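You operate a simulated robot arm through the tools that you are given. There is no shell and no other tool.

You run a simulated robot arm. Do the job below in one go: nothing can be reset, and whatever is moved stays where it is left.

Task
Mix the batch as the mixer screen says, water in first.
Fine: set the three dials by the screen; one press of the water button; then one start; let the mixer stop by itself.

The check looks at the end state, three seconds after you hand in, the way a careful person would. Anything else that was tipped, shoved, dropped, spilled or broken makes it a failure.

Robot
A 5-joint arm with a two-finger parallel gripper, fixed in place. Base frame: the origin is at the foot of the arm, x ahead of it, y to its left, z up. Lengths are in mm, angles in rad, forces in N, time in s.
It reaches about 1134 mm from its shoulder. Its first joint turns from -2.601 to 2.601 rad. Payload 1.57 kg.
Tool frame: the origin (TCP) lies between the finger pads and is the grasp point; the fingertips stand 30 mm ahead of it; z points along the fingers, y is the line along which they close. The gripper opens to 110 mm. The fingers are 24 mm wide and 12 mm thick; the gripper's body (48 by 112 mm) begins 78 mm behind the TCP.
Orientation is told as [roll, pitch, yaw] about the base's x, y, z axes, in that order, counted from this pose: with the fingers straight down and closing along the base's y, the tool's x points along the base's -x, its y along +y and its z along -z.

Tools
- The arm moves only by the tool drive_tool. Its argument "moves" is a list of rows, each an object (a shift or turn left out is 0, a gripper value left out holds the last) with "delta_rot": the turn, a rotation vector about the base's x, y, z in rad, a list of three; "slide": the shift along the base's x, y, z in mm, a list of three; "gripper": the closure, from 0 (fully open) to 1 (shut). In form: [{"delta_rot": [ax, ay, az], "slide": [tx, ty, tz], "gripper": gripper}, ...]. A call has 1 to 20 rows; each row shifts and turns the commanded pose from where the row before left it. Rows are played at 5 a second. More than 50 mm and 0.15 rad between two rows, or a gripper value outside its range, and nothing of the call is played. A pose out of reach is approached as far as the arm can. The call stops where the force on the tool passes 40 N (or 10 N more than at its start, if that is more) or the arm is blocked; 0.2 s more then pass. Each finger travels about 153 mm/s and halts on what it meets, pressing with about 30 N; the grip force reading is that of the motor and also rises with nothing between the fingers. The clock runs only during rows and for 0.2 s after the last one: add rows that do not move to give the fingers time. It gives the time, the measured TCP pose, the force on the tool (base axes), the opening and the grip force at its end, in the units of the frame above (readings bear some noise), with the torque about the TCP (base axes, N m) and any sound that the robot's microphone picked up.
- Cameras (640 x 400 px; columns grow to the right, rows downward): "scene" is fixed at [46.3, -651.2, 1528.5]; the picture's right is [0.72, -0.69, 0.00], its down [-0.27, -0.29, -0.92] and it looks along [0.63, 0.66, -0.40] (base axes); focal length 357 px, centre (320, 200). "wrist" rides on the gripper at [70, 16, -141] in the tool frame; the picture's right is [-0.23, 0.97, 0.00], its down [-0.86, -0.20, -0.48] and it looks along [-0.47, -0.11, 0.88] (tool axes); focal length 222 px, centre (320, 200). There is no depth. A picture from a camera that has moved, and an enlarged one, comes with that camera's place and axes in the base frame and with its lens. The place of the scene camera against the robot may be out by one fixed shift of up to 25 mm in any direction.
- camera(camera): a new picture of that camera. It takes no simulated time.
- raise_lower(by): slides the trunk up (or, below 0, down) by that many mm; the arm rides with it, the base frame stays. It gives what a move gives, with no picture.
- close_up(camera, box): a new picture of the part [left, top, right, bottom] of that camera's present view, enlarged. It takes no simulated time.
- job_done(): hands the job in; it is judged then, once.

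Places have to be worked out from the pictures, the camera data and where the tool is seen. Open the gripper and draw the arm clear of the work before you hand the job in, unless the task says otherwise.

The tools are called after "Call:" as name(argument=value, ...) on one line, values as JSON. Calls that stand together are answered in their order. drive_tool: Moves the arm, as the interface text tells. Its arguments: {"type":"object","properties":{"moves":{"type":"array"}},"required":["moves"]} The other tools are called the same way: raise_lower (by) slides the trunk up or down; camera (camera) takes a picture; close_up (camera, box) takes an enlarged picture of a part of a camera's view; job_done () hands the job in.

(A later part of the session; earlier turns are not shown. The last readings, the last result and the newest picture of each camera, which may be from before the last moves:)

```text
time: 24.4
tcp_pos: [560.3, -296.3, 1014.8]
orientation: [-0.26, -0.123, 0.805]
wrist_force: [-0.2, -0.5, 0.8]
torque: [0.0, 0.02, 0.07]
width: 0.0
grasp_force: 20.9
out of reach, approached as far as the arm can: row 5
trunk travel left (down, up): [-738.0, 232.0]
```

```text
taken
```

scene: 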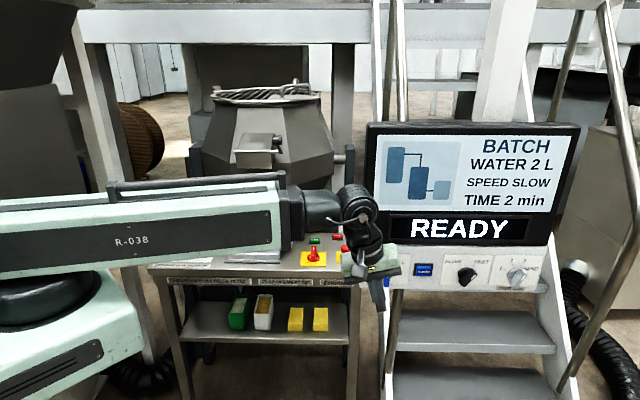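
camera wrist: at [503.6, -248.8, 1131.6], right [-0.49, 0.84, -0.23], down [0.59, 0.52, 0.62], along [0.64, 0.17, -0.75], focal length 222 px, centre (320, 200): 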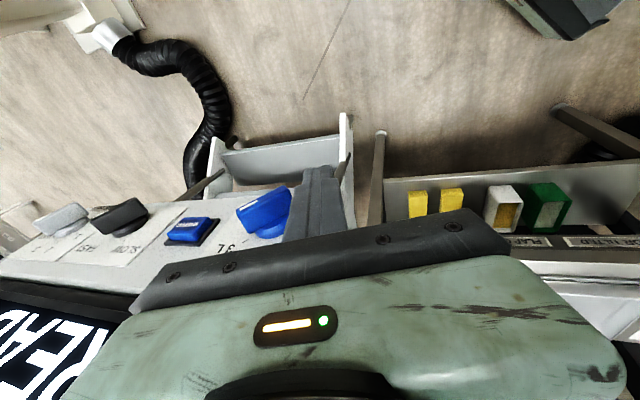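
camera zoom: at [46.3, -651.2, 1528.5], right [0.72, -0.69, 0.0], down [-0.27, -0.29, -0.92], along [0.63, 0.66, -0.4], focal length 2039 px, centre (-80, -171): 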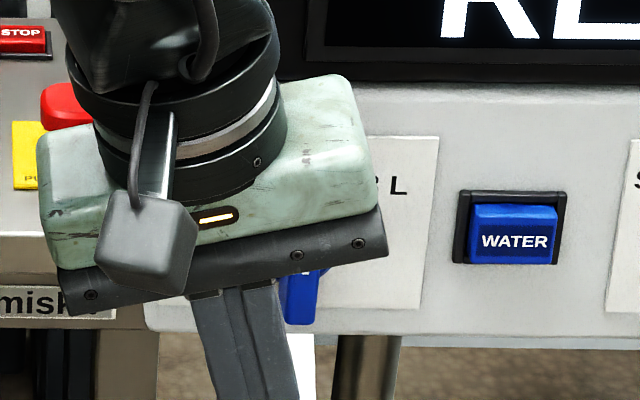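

Blue stands at 2 L. Next is the black dial (r≈830, z≈1006, bar at about +35°, target SLOW at about −35°). I move along in front of the panel and set a larger tilt of 0.6 rad, keeping well off the panel.

Call:
drive_tool(moves=[{"slide": [0, 0, -5], "delta_rot": [0.047, 0.1356, 0]}, {"slide": [0, 0, -5], "delta_rot": [0.047, 0.1356, 0]}, {"slide": [26.1, -25.2, 0], "delta_rot": [0, 0, 0.049]}, {"slide": [26.1, -25.2, 2.8], "delta_rot": [-0.0668, -0.1343, 0]}, {"slide": [26.1, -25.2, 8.2], "delta_rot": [-0.0668, -0.1343, 0]}, {"slide": [26.1, -25.2, 13.5], "delta_rot": [-0.0668, -0.1343, 0]}, {"slide": [26.1, -25.2, 18.5], "delta_rot": [-0.0668, -0.1343, 0]}, {}])

Call:
raise_lower(by=-25)

Call:
close_up(camera="scene", box=[350, 190, 550, 315])

Call:
camera(camera="wrist")

```text
time: 26.2
tcp_pos: [692.7, -422.9, 1047.7]
orientation: [-0.591, -0.154, 0.882]
wrist_force: [0.3, -0.4, -0.2]
torque: [-0.02, 0.01, 0.01]
width: 0.1
grasp_force: 21.3
trunk travel left (down, up): [-738.0, 232.0]
```

```text
time: 26.9
tcp_pos: [691.2, -422.5, 1021.6]
orientation: [-0.59, -0.151, 0.881]
wrist_force: [-0.8, 0.5, 0.1]
torque: [-0.01, -0.01, -0.02]
width: 0.0
grasp_force: 21.2
trunk travel left (down, up): [-713.0, 257.0]
```

```text
3.20 times, centred on (450, 252) of scene
camera zoom: at [46.3, -651.2, 1528.5], right [0.72, -0.69, 0.0], down [-0.27, -0.29, -0.92], along [0.63, 0.66, -0.4], focal length 1142 px, centre (-96, 32)
```

zoom: 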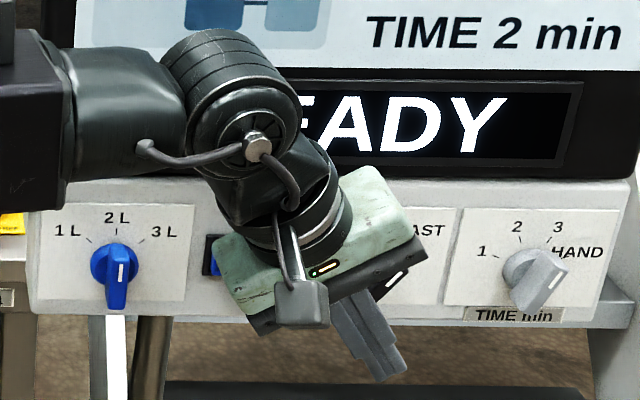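

```text
taken
camera wrist: at [567.1, -430.1, 1118.9], right [-0.43, 0.75, -0.5], down [0.41, 0.66, 0.63], along [0.8, 0.07, -0.59], focal length 222 px, centre (320, 200)
```

wrist: 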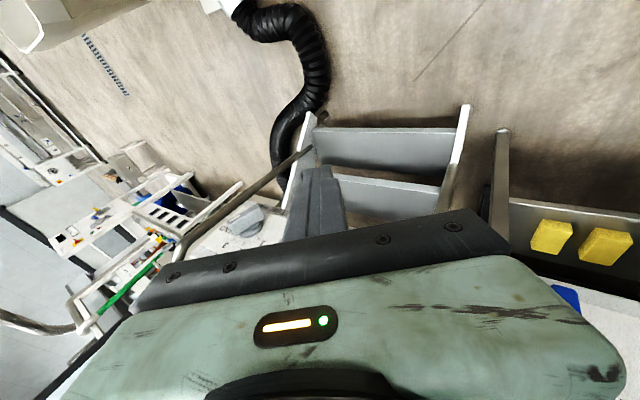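

Blue is confirmed at 2 L. I move in toward the black dial in steps, checking force.

Call:
drive_tool(moves=[{"slide": [16, 16, 0]}, {"slide": [16, 16, 0]}, {"slide": [10, 10, 0]}, {}])

Call:
close_up(camera="scene", box=[420, 235, 500, 300])

Call:
close_up(camera="wrist", box=[140, 120, 380, 270])

```text
time: 27.9
tcp_pos: [733.2, -380.7, 1022.0]
orientation: [-0.589, -0.152, 0.881]
wrist_force: [-0.1, 0.2, -0.3]
torque: [0.03, 0.0, 0.01]
width: 0.0
grasp_force: 21.0
trunk travel left (down, up): [-713.0, 257.0]
```

```text
6.15 times, centred on (460, 268) of scene
camera zoom: at [46.3, -651.2, 1528.5], right [0.72, -0.69, 0.0], down [-0.27, -0.29, -0.92], along [0.63, 0.66, -0.4], focal length 2196 px, centre (-542, -215)
```

zoom: 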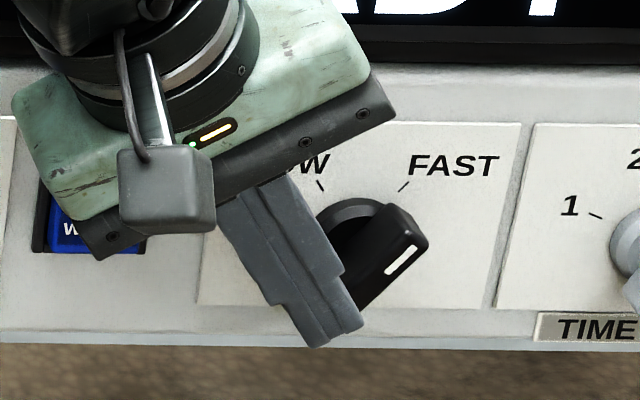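

```text
2.67 times, centred on (260, 195) of wrist
camera zoom: at [608.9, -388.0, 1119.0], right [-0.43, 0.75, -0.5], down [0.41, 0.66, 0.63], along [0.8, 0.07, -0.59], focal length 592 px, centre (480, 213)
```

zoom: 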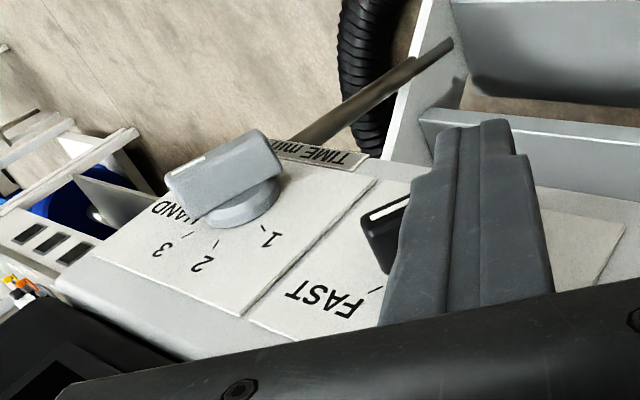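

The finger is left of and slightly above the black bar's lower end. I go the last 14 mm in.

Call:
drive_tool(moves=[{"slide": [4, 6, 0]}, {"slide": [5, 5, 0]}, {}])

Call:
close_up(camera="scene", box=[420, 235, 500, 300])

Call:
close_up(camera="wrist", box=[140, 120, 380, 270])

```text
time: 28.7
tcp_pos: [742.9, -369.0, 1022.6]
orientation: [-0.587, -0.153, 0.883]
wrist_force: [0.2, 0.2, 0.1]
torque: [-0.01, 0.05, -0.01]
width: 0.0
grasp_force: 21.6
trunk travel left (down, up): [-713.0, 257.0]
```

```text
6.15 times, centred on (460, 268) of scene
camera zoom: at [46.3, -651.2, 1528.5], right [0.72, -0.69, 0.0], down [-0.27, -0.29, -0.92], along [0.63, 0.66, -0.4], focal length 2196 px, centre (-542, -215)
```

zoom: 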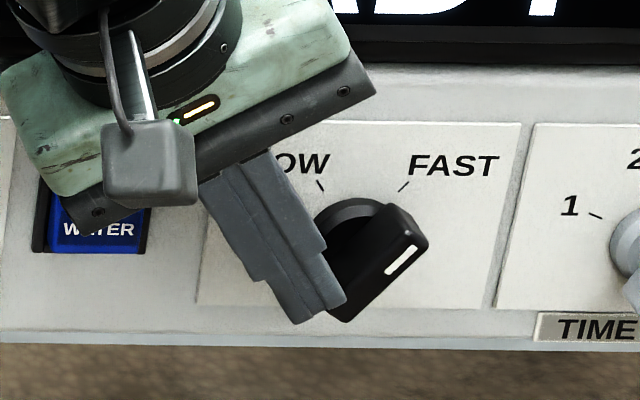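

```text
2.67 times, centred on (260, 195) of wrist
camera zoom: at [618.0, -376.8, 1118.9], right [-0.43, 0.75, -0.5], down [0.41, 0.66, 0.63], along [0.8, 0.07, -0.59], focal length 592 px, centre (480, 213)
```

zoom: 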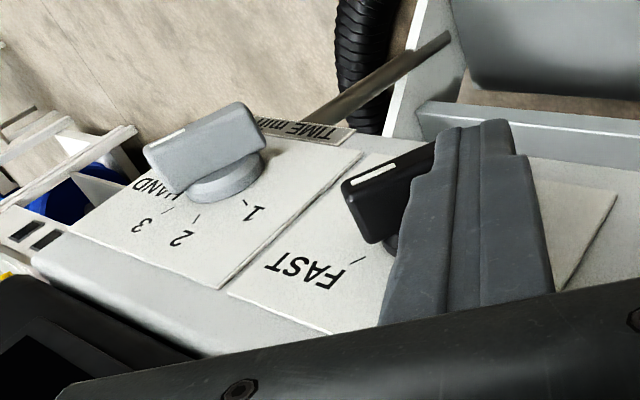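

No contact yet; the fingertip corner is about 9 mm above the bar's lower-left end. I shift right 2 mm and press down 10 mm.

Call:
drive_tool(moves=[{"slide": [1.4, -1.6, 0]}, {}])

Call:
raise_lower(by=-10)

Call:
close_up(camera="scene", box=[420, 235, 500, 300])

```text
time: 29.3
tcp_pos: [744.3, -372.2, 1021.8]
orientation: [-0.588, -0.153, 0.88]
wrist_force: [-0.3, 0.1, 0.2]
torque: [0.01, -0.05, -0.02]
width: 0.1
grasp_force: 20.6
trunk travel left (down, up): [-713.0, 257.0]
```

```text
time: 29.9
tcp_pos: [744.0, -371.5, 1012.9]
orientation: [-0.589, -0.152, 0.88]
wrist_force: [-1.6, 0.6, -1.0]
torque: [0.01, 0.07, 0.02]
width: 0.1
grasp_force: 21.6
trunk travel left (down, up): [-703.0, 267.0]
```

```text
6.15 times, centred on (460, 268) of scene
camera zoom: at [46.3, -651.2, 1528.5], right [0.72, -0.69, 0.0], down [-0.27, -0.29, -0.92], along [0.63, 0.66, -0.4], focal length 2196 px, centre (-542, -215)
```

zoom: 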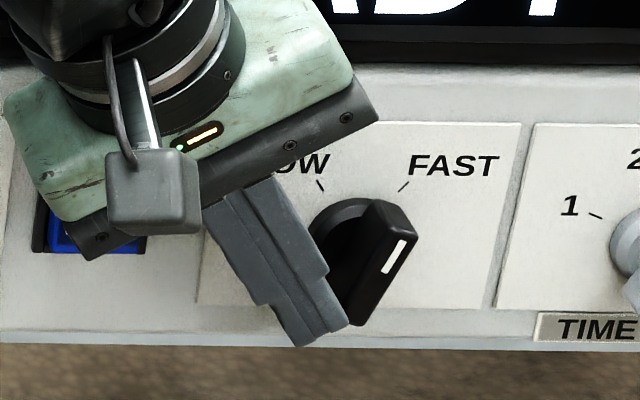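

The black bar has begun turning. I continue along the arc: right 5 mm, down 5 mm.

Call:
drive_tool(moves=[{"slide": [1.77, -1.77, 0]}, {"slide": [1.77, -1.77, 0]}, {}])

Call:
raise_lower(by=-5)

Call:
close_up(camera="scene", box=[420, 235, 500, 300])

```text
time: 30.7
tcp_pos: [747.3, -375.1, 1011.7]
orientation: [-0.589, -0.152, 0.883]
wrist_force: [-0.2, 0.4, -0.2]
torque: [-0.02, 0.01, 0.01]
width: 0.0
grasp_force: 21.5
trunk travel left (down, up): [-703.0, 267.0]
```

```text
time: 31.2
tcp_pos: [748.1, -375.5, 1007.7]
orientation: [-0.588, -0.153, 0.882]
wrist_force: [0.3, 0.8, -0.3]
torque: [0.02, 0.0, -0.01]
width: 0.0
grasp_force: 21.1
trunk travel left (down, up): [-698.0, 272.0]
```

```text
6.15 times, centred on (460, 268) of scene
camera zoom: at [46.3, -651.2, 1528.5], right [0.72, -0.69, 0.0], down [-0.27, -0.29, -0.92], along [0.63, 0.66, -0.4], focal length 2196 px, centre (-542, -215)
```

zoom: 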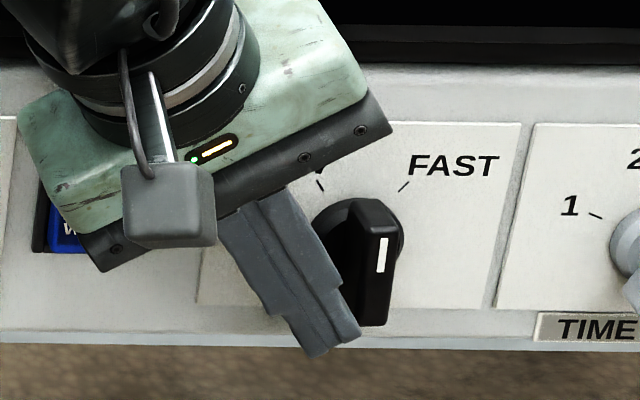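

The black bar is nearly vertical. I push right another 5 mm to take it past centre.

Call:
drive_tool(moves=[{"slide": [1.4, -1.4, 0]}, {"slide": [1.4, -1.4, 0]}, {"slide": [1.4, -1.4, 0]}, {}])

Call:
close_up(camera="scene", box=[420, 235, 500, 300])

```text
time: 32.2
tcp_pos: [751.8, -378.6, 1006.6]
orientation: [-0.585, -0.152, 0.879]
wrist_force: [-2.4, 1.7, -0.4]
torque: [-0.03, -0.05, 0.02]
width: 0.1
grasp_force: 21.1
trunk travel left (down, up): [-698.0, 272.0]
```

```text
6.15 times, centred on (460, 268) of scene
camera zoom: at [46.3, -651.2, 1528.5], right [0.72, -0.69, 0.0], down [-0.27, -0.29, -0.92], along [0.63, 0.66, -0.4], focal length 2196 px, centre (-542, -215)
```

zoom: 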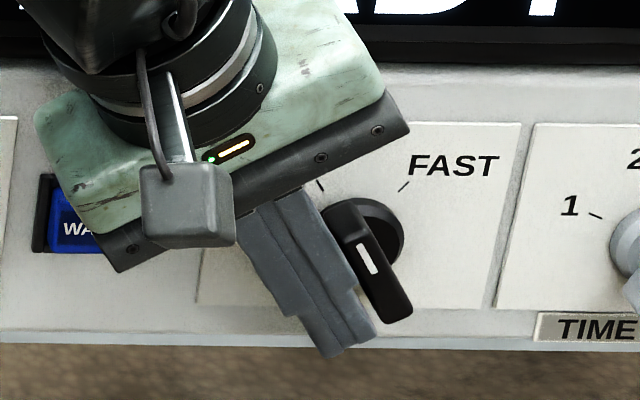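

It snapped past centre toward SLOW and now leans lightly on the finger. I back off left so it can settle, then out from the panel.

Call:
drive_tool(moves=[{"slide": [-3, 3, 0]}, {"slide": [-4, 4, 0]}, {"slide": [-5, 5, 0]}, {}])

Call:
close_up(camera="scene", box=[420, 235, 500, 300])

```text
time: 33.2
tcp_pos: [740.8, -365.6, 1006.4]
orientation: [-0.587, -0.149, 0.88]
wrist_force: [-0.2, 0.3, 0.2]
torque: [0.01, -0.01, 0.01]
width: 0.2
grasp_force: 21.5
trunk travel left (down, up): [-698.0, 272.0]
```

```text
6.15 times, centred on (460, 268) of scene
camera zoom: at [46.3, -651.2, 1528.5], right [0.72, -0.69, 0.0], down [-0.27, -0.29, -0.92], along [0.63, 0.66, -0.4], focal length 2196 px, centre (-542, -215)
```

zoom: 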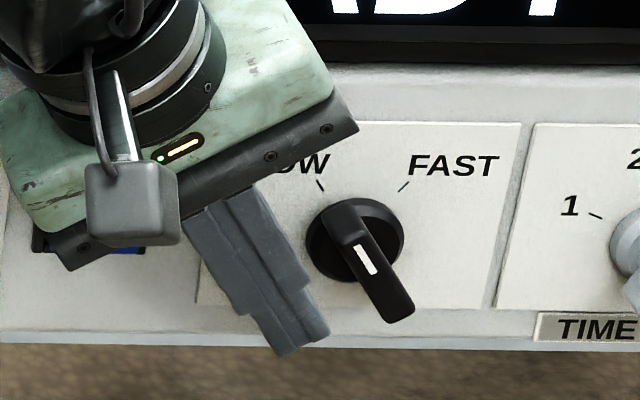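

Black now points to SLOW. I withdraw from the panel, raise 4 mm and move over to stand in front-left of the gray dial (r≈948).

Call:
drive_tool(moves=[{"slide": [-15, -15, 0]}, {"slide": [-17, -17, 0]}, {"slide": [-17, -17, 0]}, {"slide": [27.2, -27.2, 0], "delta_rot": [-0.0058, 0.003, -0.002]}, {"slide": [27.2, -27.2, 0], "delta_rot": [-0.0058, 0.003, -0.002]}, {"slide": [27.2, -27.2, 0], "delta_rot": [-0.0058, 0.003, -0.002]}, {}])

Call:
raise_lower(by=4)

Call:
close_up(camera="scene", box=[380, 215, 560, 325])

```text
time: 34.9
tcp_pos: [775.2, -498.4, 1006.3]
orientation: [-0.592, -0.133, 0.876]
wrist_force: [-0.3, 0.8, 0.5]
torque: [0.0, -0.02, -0.01]
width: 0.0
grasp_force: 21.4
trunk travel left (down, up): [-698.0, 272.0]
```

```text
time: 35.4
tcp_pos: [775.3, -496.6, 1011.6]
orientation: [-0.589, -0.132, 0.876]
wrist_force: [-0.2, 0.4, -1.0]
torque: [0.0, 0.03, -0.03]
width: 0.2
grasp_force: 21.1
trunk travel left (down, up): [-702.0, 268.0]
```

```text
3.56 times, centred on (470, 270) of scene
camera zoom: at [46.3, -651.2, 1528.5], right [0.72, -0.69, 0.0], down [-0.27, -0.29, -0.92], along [0.63, 0.66, -0.4], focal length 1269 px, centre (-213, -49)
```

zoom: 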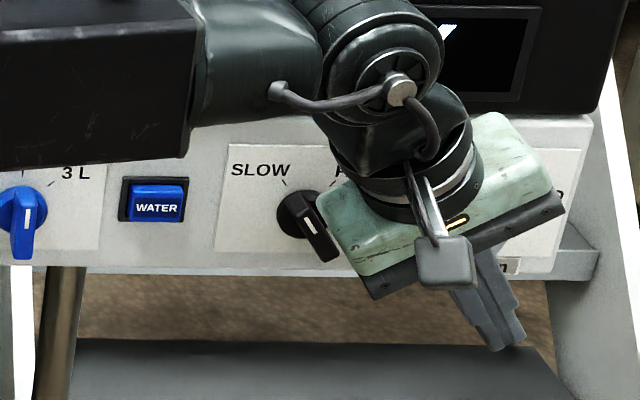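

Black reads SLOW and blue 2 L. I move in toward the gray dial, stopping left of its bar.

Call:
drive_tool(moves=[{"slide": [15, 15, 0]}, {"slide": [15, 15, 0]}, {"slide": [10, 10, 0]}, {"slide": [5.5, 5.5, 0]}, {}])

Call:
close_up(camera="scene", box=[470, 240, 550, 300])

Call:
close_up(camera="wrist", box=[140, 120, 380, 270])

```text
time: 36.6
tcp_pos: [819.4, -451.3, 1010.7]
orientation: [-0.591, -0.132, 0.876]
wrist_force: [1.0, 0.5, -0.4]
torque: [0.02, -0.01, 0.02]
width: 0.2
grasp_force: 21.5
trunk travel left (down, up): [-702.0, 268.0]
```

```text
6.67 times, centred on (510, 270) of scene
camera zoom: at [46.3, -651.2, 1528.5], right [0.72, -0.69, 0.0], down [-0.27, -0.29, -0.92], along [0.63, 0.66, -0.4], focal length 2379 px, centre (-947, -267)
```

zoom: 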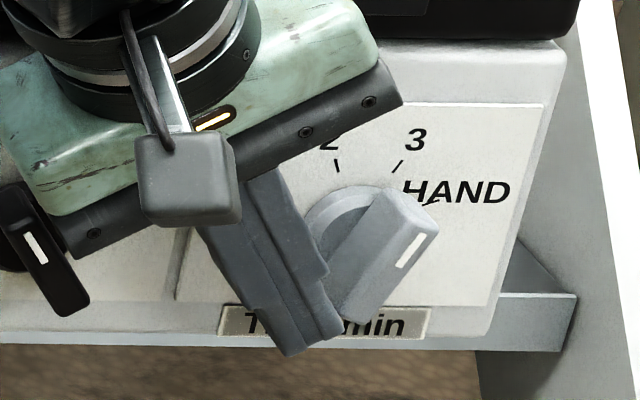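

```text
2.67 times, centred on (260, 195) of wrist
camera zoom: at [696.3, -456.4, 1109.1], right [-0.43, 0.75, -0.51], down [0.42, 0.66, 0.62], along [0.8, 0.05, -0.6], focal length 592 px, centre (480, 213)
```

zoom: 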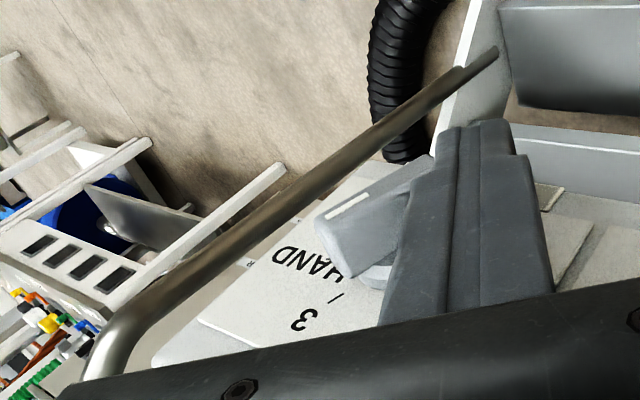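

The gray bar points at 3 and the fingertip sits left of its lower end. I push right in small steps.

Call:
drive_tool(moves=[{"slide": [2.5, -2, 0]}, {"slide": [2.1, -2.1, 0]}, {"slide": [2.1, -2.1, 0]}, {}])

Call:
close_up(camera="scene", box=[470, 240, 550, 300])

```text
time: 37.6
tcp_pos: [827.1, -456.9, 1011.0]
orientation: [-0.591, -0.132, 0.875]
wrist_force: [-1.6, 2.1, -2.0]
torque: [0.05, 0.06, 0.01]
width: 0.0
grasp_force: 21.6
trunk travel left (down, up): [-702.0, 268.0]
```

```text
6.67 times, centred on (510, 270) of scene
camera zoom: at [46.3, -651.2, 1528.5], right [0.72, -0.69, 0.0], down [-0.27, -0.29, -0.92], along [0.63, 0.66, -0.4], focal length 2379 px, centre (-947, -267)
```

zoom: 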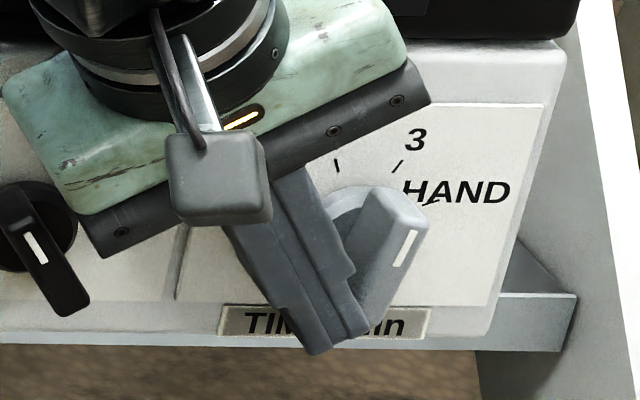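

The gray bar is turning. I push 3 mm more.

Call:
drive_tool(moves=[{"slide": [1.1, -1.1, 0]}, {"slide": [1.1, -1.1, 0]}, {}])

Call:
close_up(camera="scene", box=[470, 240, 550, 300])

```text
time: 38.4
tcp_pos: [829.1, -460.3, 1010.2]
orientation: [-0.589, -0.132, 0.877]
wrist_force: [0.0, 1.1, 0.1]
torque: [-0.03, -0.02, 0.01]
width: 0.1
grasp_force: 21.1
trunk travel left (down, up): [-702.0, 268.0]
```

```text
6.67 times, centred on (510, 270) of scene
camera zoom: at [46.3, -651.2, 1528.5], right [0.72, -0.69, 0.0], down [-0.27, -0.29, -0.92], along [0.63, 0.66, -0.4], focal length 2379 px, centre (-947, -267)
```

zoom: 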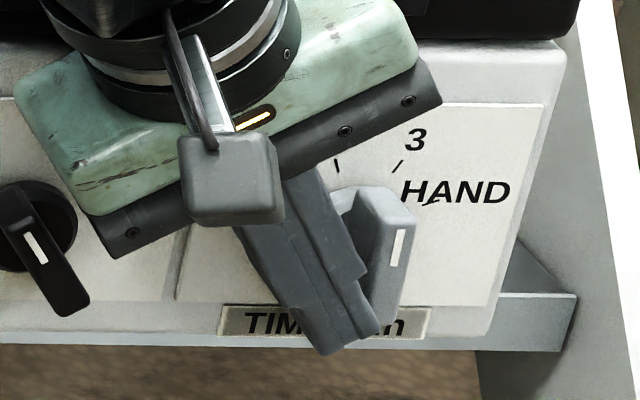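

The bar is nearly vertical. I push 2 mm more to bring it past the midpoint between 3 and 2.

Call:
drive_tool(moves=[{"slide": [0.75, -0.75, 0]}, {"slide": [0.75, -0.75, 0]}, {}])

Call:
close_up(camera="scene", box=[470, 240, 550, 300])

```text
time: 39.2
tcp_pos: [829.0, -461.8, 1009.9]
orientation: [-0.589, -0.133, 0.875]
wrist_force: [0.5, -0.1, -0.2]
torque: [0.02, 0.01, 0.03]
width: 0.2
grasp_force: 20.8
trunk travel left (down, up): [-702.0, 268.0]
```

```text
6.67 times, centred on (510, 270) of scene
camera zoom: at [46.3, -651.2, 1528.5], right [0.72, -0.69, 0.0], down [-0.27, -0.29, -0.92], along [0.63, 0.66, -0.4], focal length 2379 px, centre (-947, -267)
```

zoom: 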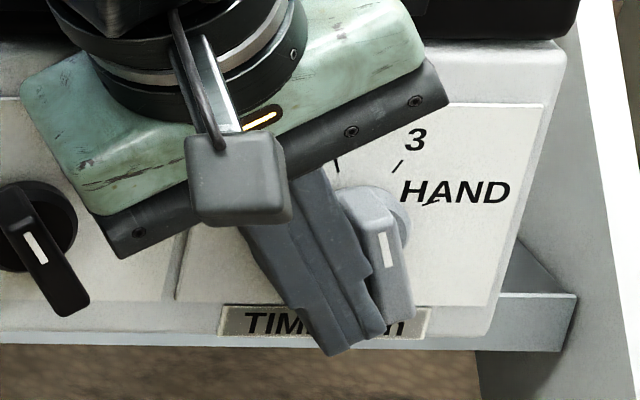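

It snapped over to "2". I back off left, then out, and check all three dials.

Call:
drive_tool(moves=[{"slide": [-3, 3, 0]}, {"slide": [-4, 4, 0]}, {"slide": [-5, 4, 0]}, {"slide": [-15, -15, 0]}, {"slide": [-20, -20, 0]}, {"slide": [-25, -25, 0]}, {"slide": [-30, -30, 0]}, {}])

Call:
close_up(camera="scene", box=[360, 230, 550, 310])

Call:
camera(camera="scene")

```text
time: 41.0
tcp_pos: [727.8, -539.2, 1010.0]
orientation: [-0.592, -0.135, 0.877]
wrist_force: [-0.5, 0.5, -0.2]
torque: [0.02, -0.01, -0.01]
width: 0.0
grasp_force: 21.2
trunk travel left (down, up): [-702.0, 268.0]
```

```text
3.37 times, centred on (455, 270) of scene
camera zoom: at [46.3, -651.2, 1528.5], right [0.72, -0.69, 0.0], down [-0.27, -0.29, -0.92], along [0.63, 0.66, -0.4], focal length 1202 px, centre (-135, -36)
```

zoom: 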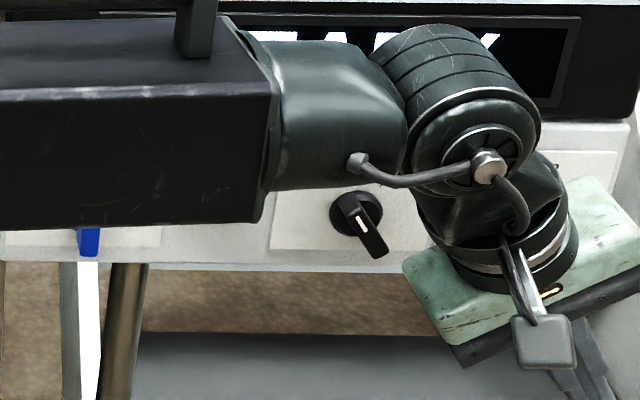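

```text
taken
```

scene: 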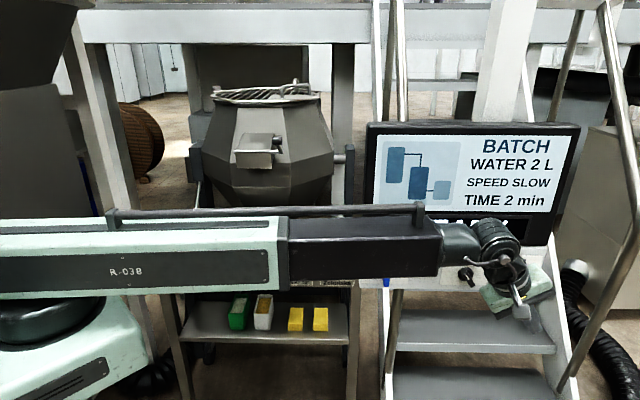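

Dials are done; gray will be re-verified once the arm is out of the way. Next the water button (r≈727, z≈1016): I go there staying off the panel and increase the tilt to 0.85 rad so the fingertip leads and the gripper body stays clear of the screen.

Call:
drive_tool(moves=[{"slide": [-28.1, 35.9, 0], "delta_rot": [0, 0, 0.0267]}, {"slide": [-28.1, 35.9, 0], "delta_rot": [0, 0, 0.0267]}, {"slide": [-28.2, 36, 0], "delta_rot": [0, 0, 0.0267]}, {"slide": [0.1, 35.2, 0]}, {"slide": [0.1, 35.2, 0]}, {"slide": [14.1, 14.1, 18.3], "delta_rot": [-0.0504, -0.1122, 0]}, {"slide": [14.1, 14.1, 21.7], "delta_rot": [-0.0504, -0.1122, 0]}, {}])

Call:
close_up(camera="scene", box=[360, 190, 560, 315])

```text
time: 42.8
tcp_pos: [670.1, -333.7, 1051.8]
orientation: [-0.838, -0.175, 0.993]
wrist_force: [0.2, 0.4, -0.2]
torque: [0.0, -0.01, 0.01]
width: 0.0
grasp_force: 20.8
trunk travel left (down, up): [-702.0, 268.0]
```

```text
3.20 times, centred on (460, 252) of scene
camera zoom: at [46.3, -651.2, 1528.5], right [0.72, -0.69, 0.0], down [-0.27, -0.29, -0.92], along [0.63, 0.66, -0.4], focal length 1142 px, centre (-128, 32)
```

zoom: 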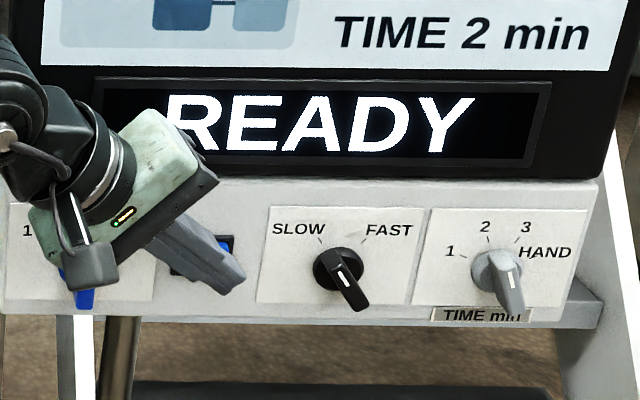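

Black at SLOW and gray leaning to 2. I zoom to verify both, then lower the trunk 18 mm to button height.

Call:
close_up(camera="scene", box=[435, 245, 545, 295])

Call:
raise_lower(by=-18)

Call:
close_up(camera="scene", box=[380, 230, 460, 290])

Call:
close_up(camera="wrist", box=[140, 120, 400, 270])

```text
5.82 times, centred on (490, 270) of scene
camera zoom: at [46.3, -651.2, 1528.5], right [0.72, -0.69, 0.0], down [-0.27, -0.29, -0.92], along [0.63, 0.66, -0.4], focal length 2076 px, centre (-669, -207)
```

zoom: 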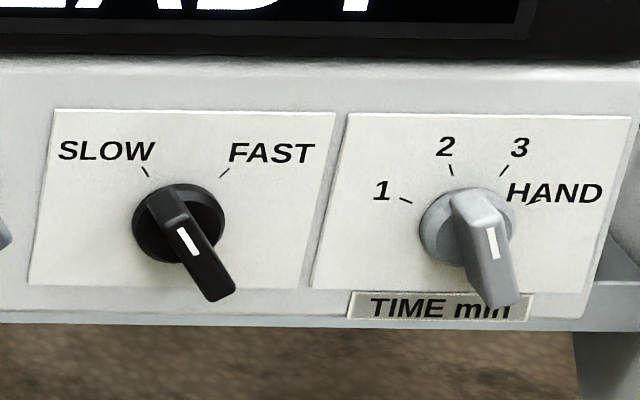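

```text
time: 43.4
tcp_pos: [670.9, -334.1, 1032.5]
orientation: [-0.838, -0.176, 0.994]
wrist_force: [0.2, -0.5, 0.6]
torque: [0.01, 0.01, 0.0]
width: 0.0
grasp_force: 21.2
trunk travel left (down, up): [-684.0, 286.0]
```

```text
6.67 times, centred on (420, 260) of scene
camera zoom: at [46.3, -651.2, 1528.5], right [0.72, -0.69, 0.0], down [-0.27, -0.29, -0.92], along [0.63, 0.66, -0.4], focal length 2379 px, centre (-347, -200)
```

zoom: 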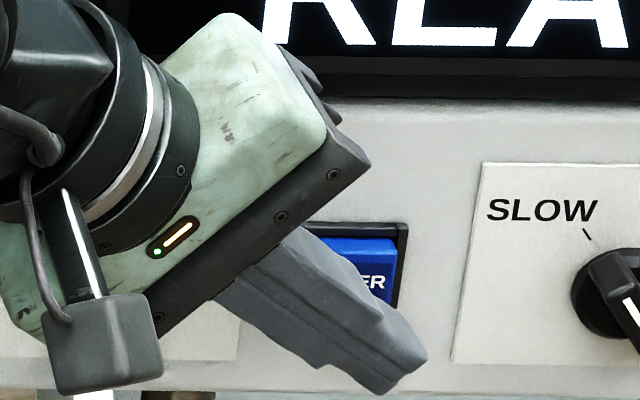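

```text
2.46 times, centred on (270, 195) of wrist
camera zoom: at [529.1, -340.1, 1101.1], right [-0.36, 0.65, -0.67], down [0.23, 0.76, 0.61], along [0.91, 0.06, -0.42], focal length 547 px, centre (443, 212)
```

zoom: 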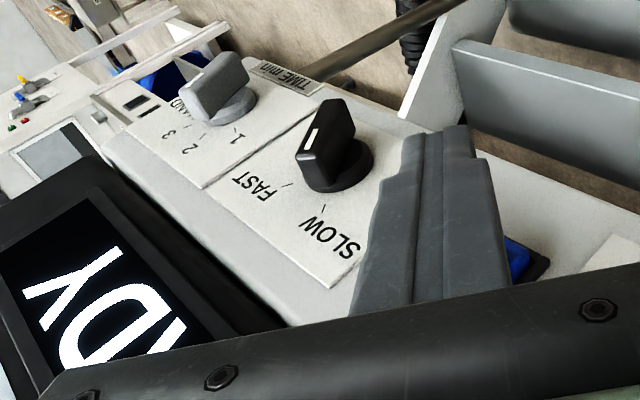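

Both dials are right (SLOW and 2). Tool is aligned with the water button; I approach to about 6 mm from it.

Call:
drive_tool(moves=[{"slide": [6, 6, 0]}, {"slide": [6, 6, 0]}, {"slide": [4, 4, 0]}, {}])

Call:
close_up(camera="scene", box=[380, 230, 460, 290])

Call:
close_up(camera="wrist", box=[240, 130, 400, 230])

```text
time: 44.4
tcp_pos: [687.2, -317.8, 1032.4]
orientation: [-0.836, -0.177, 0.993]
wrist_force: [0.1, -0.2, 0.2]
torque: [0.02, 0.01, -0.03]
width: 0.0
grasp_force: 20.9
trunk travel left (down, up): [-684.0, 286.0]
```

```text
6.67 times, centred on (420, 260) of scene
camera zoom: at [46.3, -651.2, 1528.5], right [0.72, -0.69, 0.0], down [-0.27, -0.29, -0.92], along [0.63, 0.66, -0.4], focal length 2379 px, centre (-347, -200)
```

zoom: 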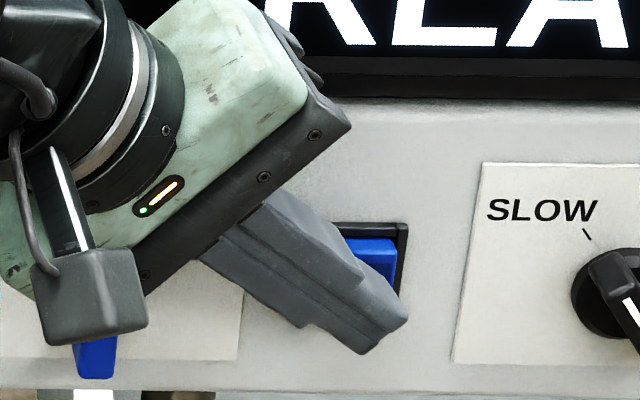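

```text
4.00 times, centred on (320, 180) of wrist
camera zoom: at [544.8, -323.8, 1101.1], right [-0.36, 0.65, -0.67], down [0.23, 0.76, 0.61], along [0.91, 0.06, -0.42], focal length 888 px, centre (320, 280)
```

zoom: 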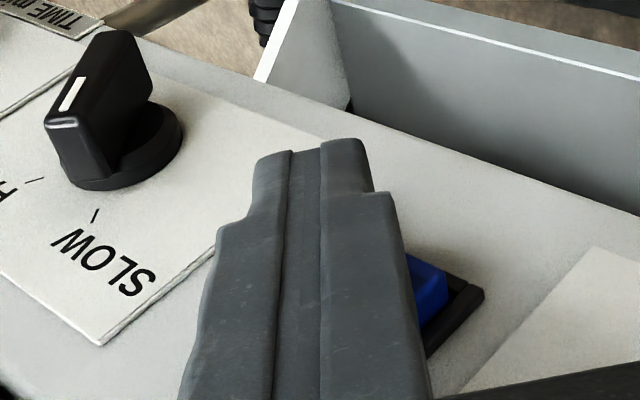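

Geometry matches: the fingertip should meet the button in about 7 mm. I press in slowly by 9 mm in one go and watch force and sound.

Call:
drive_tool(moves=[{"slide": [1.4, 1.4, 0]}, {"slide": [1.4, 1.4, 0]}, {"slide": [1.2, 1.2, 0]}, {"slide": [1.2, 1.2, 0]}, {"slide": [1.1, 1.1, 0]}, {}])

Call:
close_up(camera="scene", box=[380, 190, 540, 290])

Call:
close_up(camera="wrist", box=[240, 130, 400, 230])

```text
time: 45.8
tcp_pos: [693.9, -310.5, 1032.7]
orientation: [-0.837, -0.177, 0.995]
wrist_force: [-1.3, -0.8, -0.3]
torque: [-0.02, 0.0, -0.03]
width: 0.2
grasp_force: 21.5
trunk travel left (down, up): [-684.0, 286.0]
```

```text
4.00 times, centred on (460, 240) of scene
camera zoom: at [46.3, -651.2, 1528.5], right [0.72, -0.69, 0.0], down [-0.27, -0.29, -0.92], along [0.63, 0.66, -0.4], focal length 1427 px, centre (-240, 40)
```

zoom: 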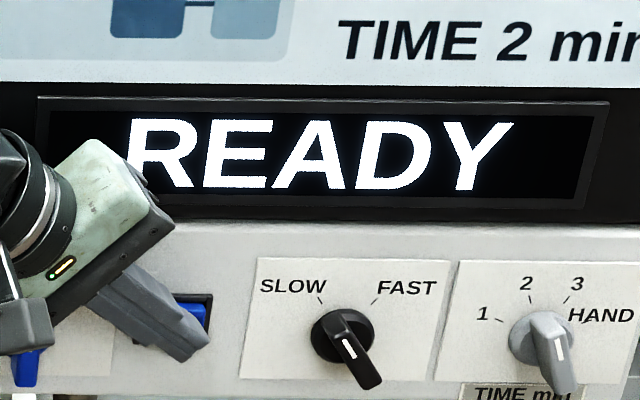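

```text
4.00 times, centred on (320, 180) of wrist
camera zoom: at [551.5, -317.7, 1101.1], right [-0.36, 0.65, -0.67], down [0.23, 0.76, 0.61], along [0.91, 0.06, -0.42], focal length 888 px, centre (320, 280)
```

zoom: 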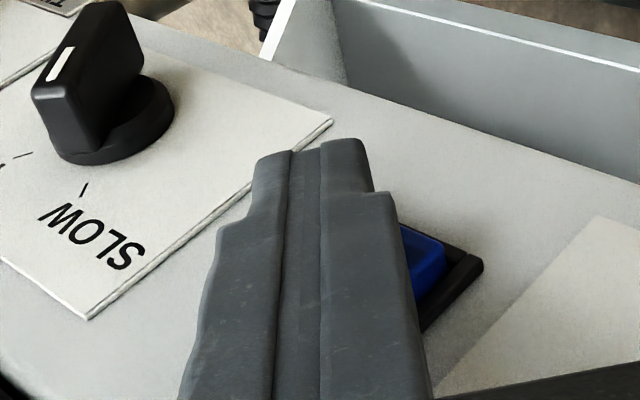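

Only about 1.5 N so far—contact is starting at n≈291 for the tip. I continue 1 mm at a time.

Call:
drive_tool(moves=[{"slide": [0.8, 0.8, 0]}, {"slide": [0.8, 0.8, 0]}, {}])

```text
time: 46.6
tcp_pos: [695.0, -310.7, 1031.9]
orientation: [-0.837, -0.177, 0.994]
wrist_force: [-1.1, -3.3, -0.8]
torque: [-0.02, 0.02, -0.09]
width: 0.0
grasp_force: 21.1
trunk travel left (down, up): [-684.0, 286.0]
heard: click
```

A click was heard: the water button is pressed. I check the screen before releasing.

Call:
close_up(camera="scene", box=[360, 110, 590, 290])

```text
2.22 times, centred on (475, 200) of scene
camera zoom: at [46.3, -651.2, 1528.5], right [0.72, -0.69, 0.0], down [-0.27, -0.29, -0.92], along [0.63, 0.66, -0.4], focal length 793 px, centre (-24, 200)
```

zoom: 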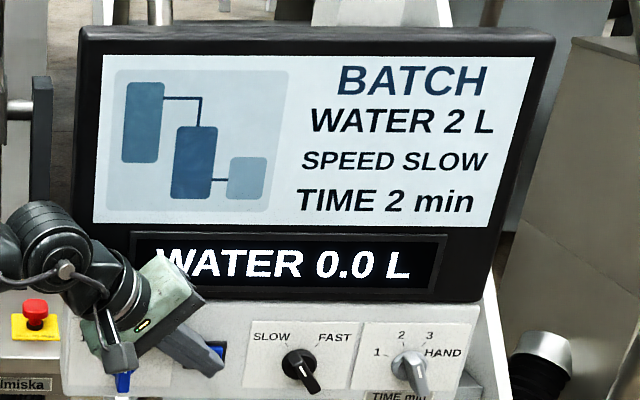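

The display shows "WATER 0.0 L" – dosing has started. I release by withdrawing straight out from the panel and let the water run, watching the display.

Call:
drive_tool(moves=[{"slide": [-6, -6, 0]}, {"slide": [-12, -12, 0]}, {"slide": [-15, -15, 0]}, {"slide": [-20, -20, 0]}, {}])

Call:
close_up(camera="scene", box=[360, 110, 590, 290])

```text
time: 47.8
tcp_pos: [646.9, -366.0, 1031.4]
orientation: [-0.834, -0.176, 0.993]
wrist_force: [-0.5, -0.2, 0.3]
torque: [0.03, 0.0, 0.03]
width: 0.0
grasp_force: 21.5
out of reach, approached as far as the arm can: row 4
trunk travel left (down, up): [-684.0, 286.0]
```

```text
2.22 times, centred on (475, 200) of scene
camera zoom: at [46.3, -651.2, 1528.5], right [0.72, -0.69, 0.0], down [-0.27, -0.29, -0.92], along [0.63, 0.66, -0.4], focal length 793 px, centre (-24, 200)
```

zoom: 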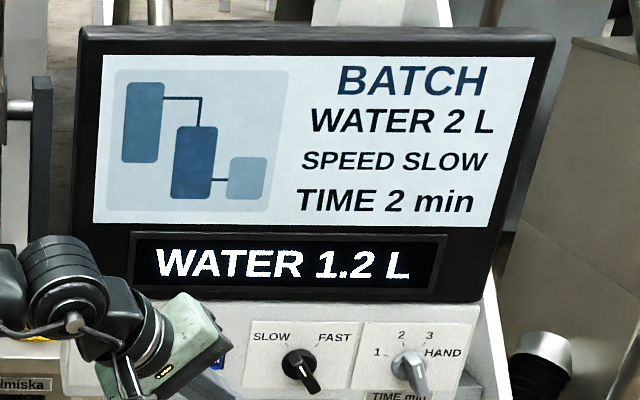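

Dosing runs (1.2 L so far). While it finishes I bring the tool back to vertical and retract in free space in front of the panel.

Call:
drive_tool(moves=[{"slide": [-22, 12, -24], "delta_rot": [0.0571, 0.1278, 0]}, {"slide": [-24, 13.5, -20], "delta_rot": [0.0571, 0.1278, 0]}, {"slide": [-24, 13.5, -16.5], "delta_rot": [0.0571, 0.1278, 0]}, {"slide": [-24, 13.5, -12], "delta_rot": [0.0571, 0.1278, 0]}, {"slide": [-24, 13.5, -7.5], "delta_rot": [0.0571, 0.1278, 0]}, {"slide": [-24, 13.5, -3], "delta_rot": [0.0571, 0.1278, 0]}, {}])

Call:
close_up(camera="scene", box=[360, 110, 590, 290])

Call:
camera(camera="scene")

```text
time: 49.4
tcp_pos: [506.2, -286.4, 951.7]
orientation: [-0.011, -0.001, 0.914]
wrist_force: [0.3, -0.3, 0.8]
torque: [-0.02, -0.03, -0.02]
width: 0.0
grasp_force: 20.9
trunk travel left (down, up): [-684.0, 286.0]
```

```text
2.22 times, centred on (475, 200) of scene
camera zoom: at [46.3, -651.2, 1528.5], right [0.72, -0.69, 0.0], down [-0.27, -0.29, -0.92], along [0.63, 0.66, -0.4], focal length 793 px, centre (-24, 200)
```

zoom: 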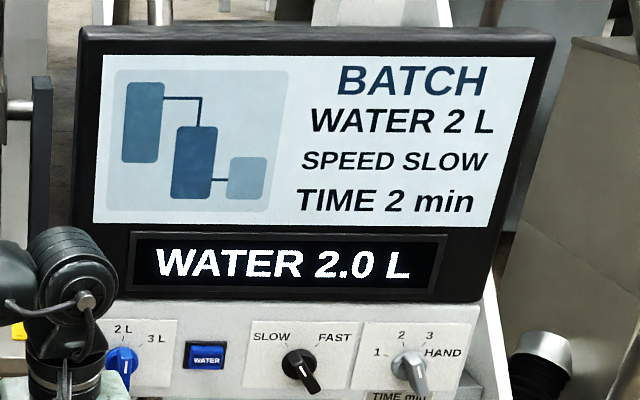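

```text
taken
```

scene: 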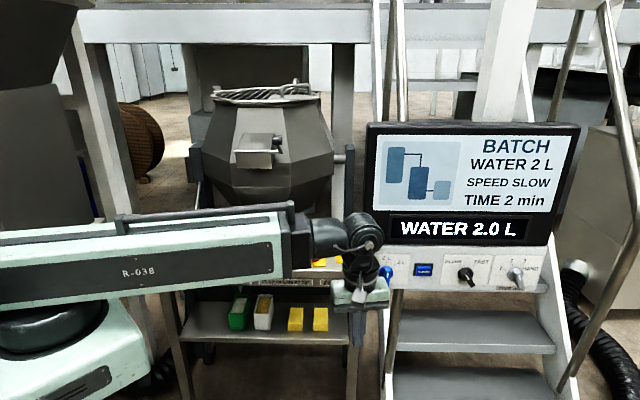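

Water reached 2.0 L. I raise the trunk 52 mm and spin the tool so the gripper body stays inside the panel's left edge radius before swinging toward the table.

Call:
raise_lower(by=52)

Call:
drive_tool(moves=[{"delta_rot": [0, 0, -0.145]}, {"delta_rot": [0, 0, -0.145]}, {"delta_rot": [0, 0, -0.145]}, {"delta_rot": [0, 0, -0.145]}, {"delta_rot": [0, 0, -0.145]}, {"delta_rot": [0, 0, -0.1]}, {}])

Call:
close_up(camera="scene", box=[360, 110, 590, 290])

```text
time: 50.4
tcp_pos: [505.6, -285.4, 1002.1]
orientation: [-0.01, -0.004, 0.916]
wrist_force: [-0.9, -0.7, 1.1]
torque: [0.01, -0.04, 0.02]
width: 0.0
grasp_force: 21.5
trunk travel left (down, up): [-736.0, 234.0]
```

```text
time: 52.0
tcp_pos: [505.9, -286.9, 1003.2]
orientation: [-0.01, -0.005, 0.09]
wrist_force: [0.0, 0.1, -0.6]
torque: [-0.01, 0.0, -0.02]
width: 0.0
grasp_force: 20.8
trunk travel left (down, up): [-736.0, 234.0]
```

```text
2.22 times, centred on (475, 200) of scene
camera zoom: at [46.3, -651.2, 1528.5], right [0.72, -0.69, 0.0], down [-0.27, -0.29, -0.92], along [0.63, 0.66, -0.4], focal length 793 px, centre (-24, 200)
```

zoom: 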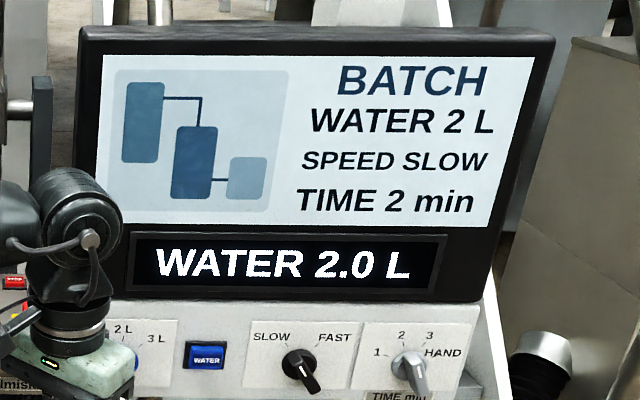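

The display holds at WATER 2.0 L, so the dose is complete. I swing the retracted arm left to face the table, above its height.

Call:
drive_tool(moves=[{"slide": [12.5, 45.4, 0]}, {"slide": [17.6, 42.2, 0]}, {"slide": [14.2, 43.5, 0]}, {"slide": [10.7, 44.5, 0]}, {"slide": [7, 45.2, 0], "delta_rot": [0, 0, 0.11]}, {"slide": [3.5, 45.6, 0], "delta_rot": [0, 0, 0.12]}, {"slide": [-0.3, 45.7, 0], "delta_rot": [0, 0, 0.12]}, {"slide": [-3.9, 45.6, 0], "delta_rot": [0, 0, 0.12]}, {"slide": [-7.5, 45.1, 0], "delta_rot": [0, 0, 0.12]}, {"slide": [-10.3, 41.7, 0], "delta_rot": [0, 0, 0.105]}, {}])

Call:
camera(camera="wrist")

Call:
camera(camera="scene")

```text
time: 54.4
tcp_pos: [555.1, 158.1, 1002.4]
orientation: [-0.01, -0.004, 0.786]
wrist_force: [-0.1, 0.3, -0.4]
torque: [0.0, -0.01, -0.01]
width: 0.0
grasp_force: 21.5
out of reach, approached as far as the arm can: row 3, 5, 7
trunk travel left (down, up): [-736.0, 234.0]
```

```text
taken
camera wrist: at [492.8, 121.5, 1143.9], right [-0.53, 0.85, -0.01], down [0.74, 0.47, 0.48], along [0.41, 0.25, -0.88], focal length 222 px, centre (320, 200)
```

wrist: 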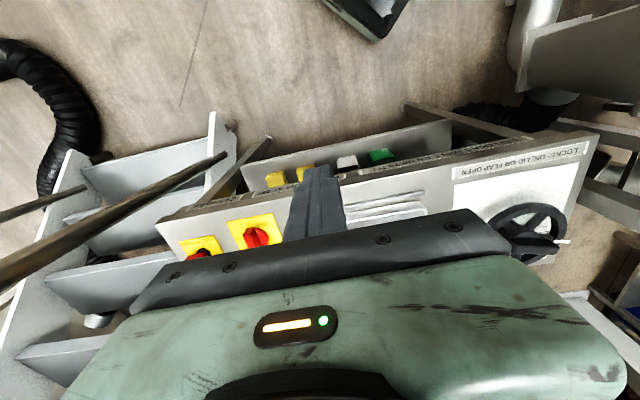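

```text
taken
```

scene: 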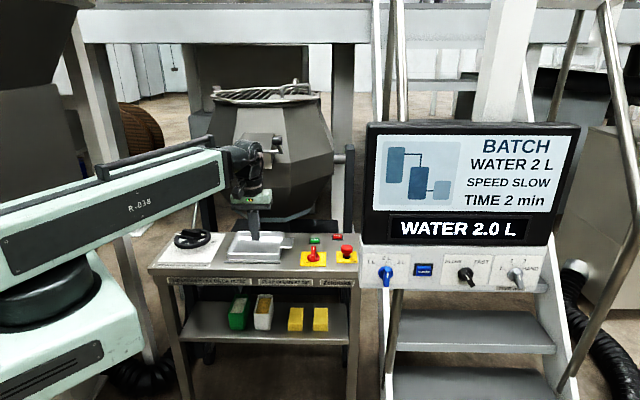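

The arm is above the front of the table. I move outward a little and spin the camera so it looks sideways toward the START button for measuring.

Call:
drive_tool(moves=[{"slide": [25, -7.6, 0], "delta_rot": [0, 0, -0.145]}, {"slide": [25, -7.6, 0], "delta_rot": [0, 0, -0.145]}, {"slide": [25, -7.6, 0], "delta_rot": [0, 0, -0.145]}, {"slide": [25, -7.6, 0], "delta_rot": [0, 0, -0.145]}, {"slide": [25, -7.6, 0], "delta_rot": [0, 0, -0.145]}, {"delta_rot": [0, 0, -0.145]}, {"delta_rot": [0, 0, -0.145]}, {"delta_rot": [0, 0, -0.145]}, {"delta_rot": [0, 0, -0.145]}, {"delta_rot": [0, 0, -0.05]}, {}])

Call:
camera(camera="wrist")

Call:
close_up(camera="scene", box=[210, 130, 370, 280])

```text
time: 56.8
tcp_pos: [680.6, 119.1, 1001.4]
orientation: [-0.011, -0.004, -0.57]
wrist_force: [0.4, 0.6, -0.6]
torque: [-0.02, 0.01, -0.04]
width: 0.0
grasp_force: 21.1
out of reach, approached as far as the arm can: row 5
trunk travel left (down, up): [-736.0, 234.0]
```

```text
taken
camera wrist: at [631.8, 172.0, 1143.9], right [0.72, 0.7, -0.01], down [0.61, -0.62, 0.48], along [0.33, -0.35, -0.88], focal length 222 px, centre (320, 200)
```

wrist: 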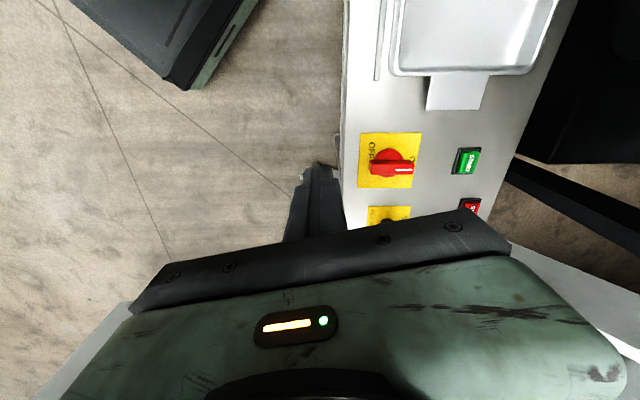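

```text
2.67 times, centred on (290, 205) of scene
camera zoom: at [46.3, -651.2, 1528.5], right [0.72, -0.69, 0.0], down [-0.27, -0.29, -0.92], along [0.63, 0.66, -0.4], focal length 952 px, centre (400, 187)
```

zoom: 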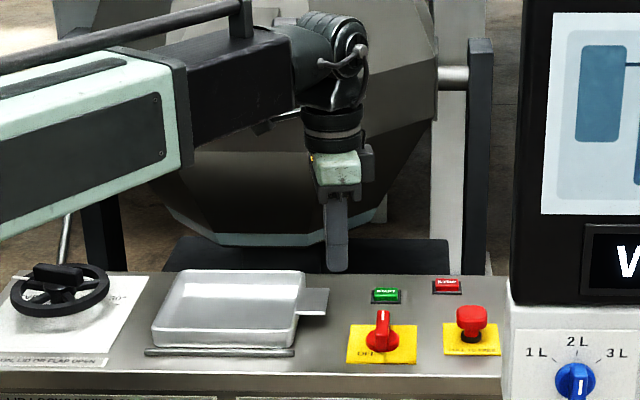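

START is clearly visible. I lower the trunk 100 mm for a second view to fix its height and position.

Call:
raise_lower(by=-100)

Call:
close_up(camera="wrist", box=[320, 50, 640, 250])

Call:
close_up(camera="scene", box=[290, 215, 370, 265])

```text
time: 58.1
tcp_pos: [679.7, 119.6, 902.6]
orientation: [-0.009, -0.003, -0.569]
wrist_force: [-0.2, 0.2, 0.1]
torque: [0.01, -0.02, -0.01]
width: 0.0
grasp_force: 20.6
trunk travel left (down, up): [-636.0, 334.0]
```

```text
2.00 times, centred on (480, 150) of wrist
camera zoom: at [631.7, 171.9, 1043.9], right [0.72, 0.7, -0.01], down [0.61, -0.62, 0.48], along [0.33, -0.35, -0.88], focal length 444 px, centre (0, 300)
```

zoom: 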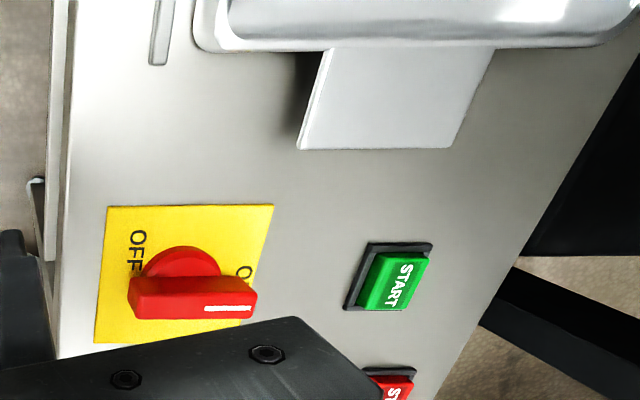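

```text
8.00 times, centred on (330, 240) of scene
camera zoom: at [46.3, -651.2, 1528.5], right [0.72, -0.69, 0.0], down [-0.27, -0.29, -0.92], along [0.63, 0.66, -0.4], focal length 2855 px, centre (240, -120)
```

zoom: 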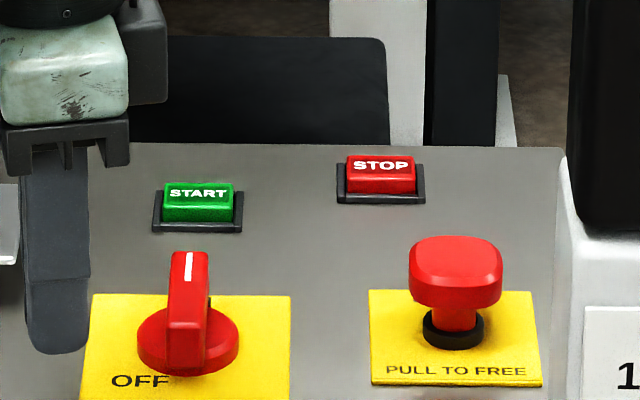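

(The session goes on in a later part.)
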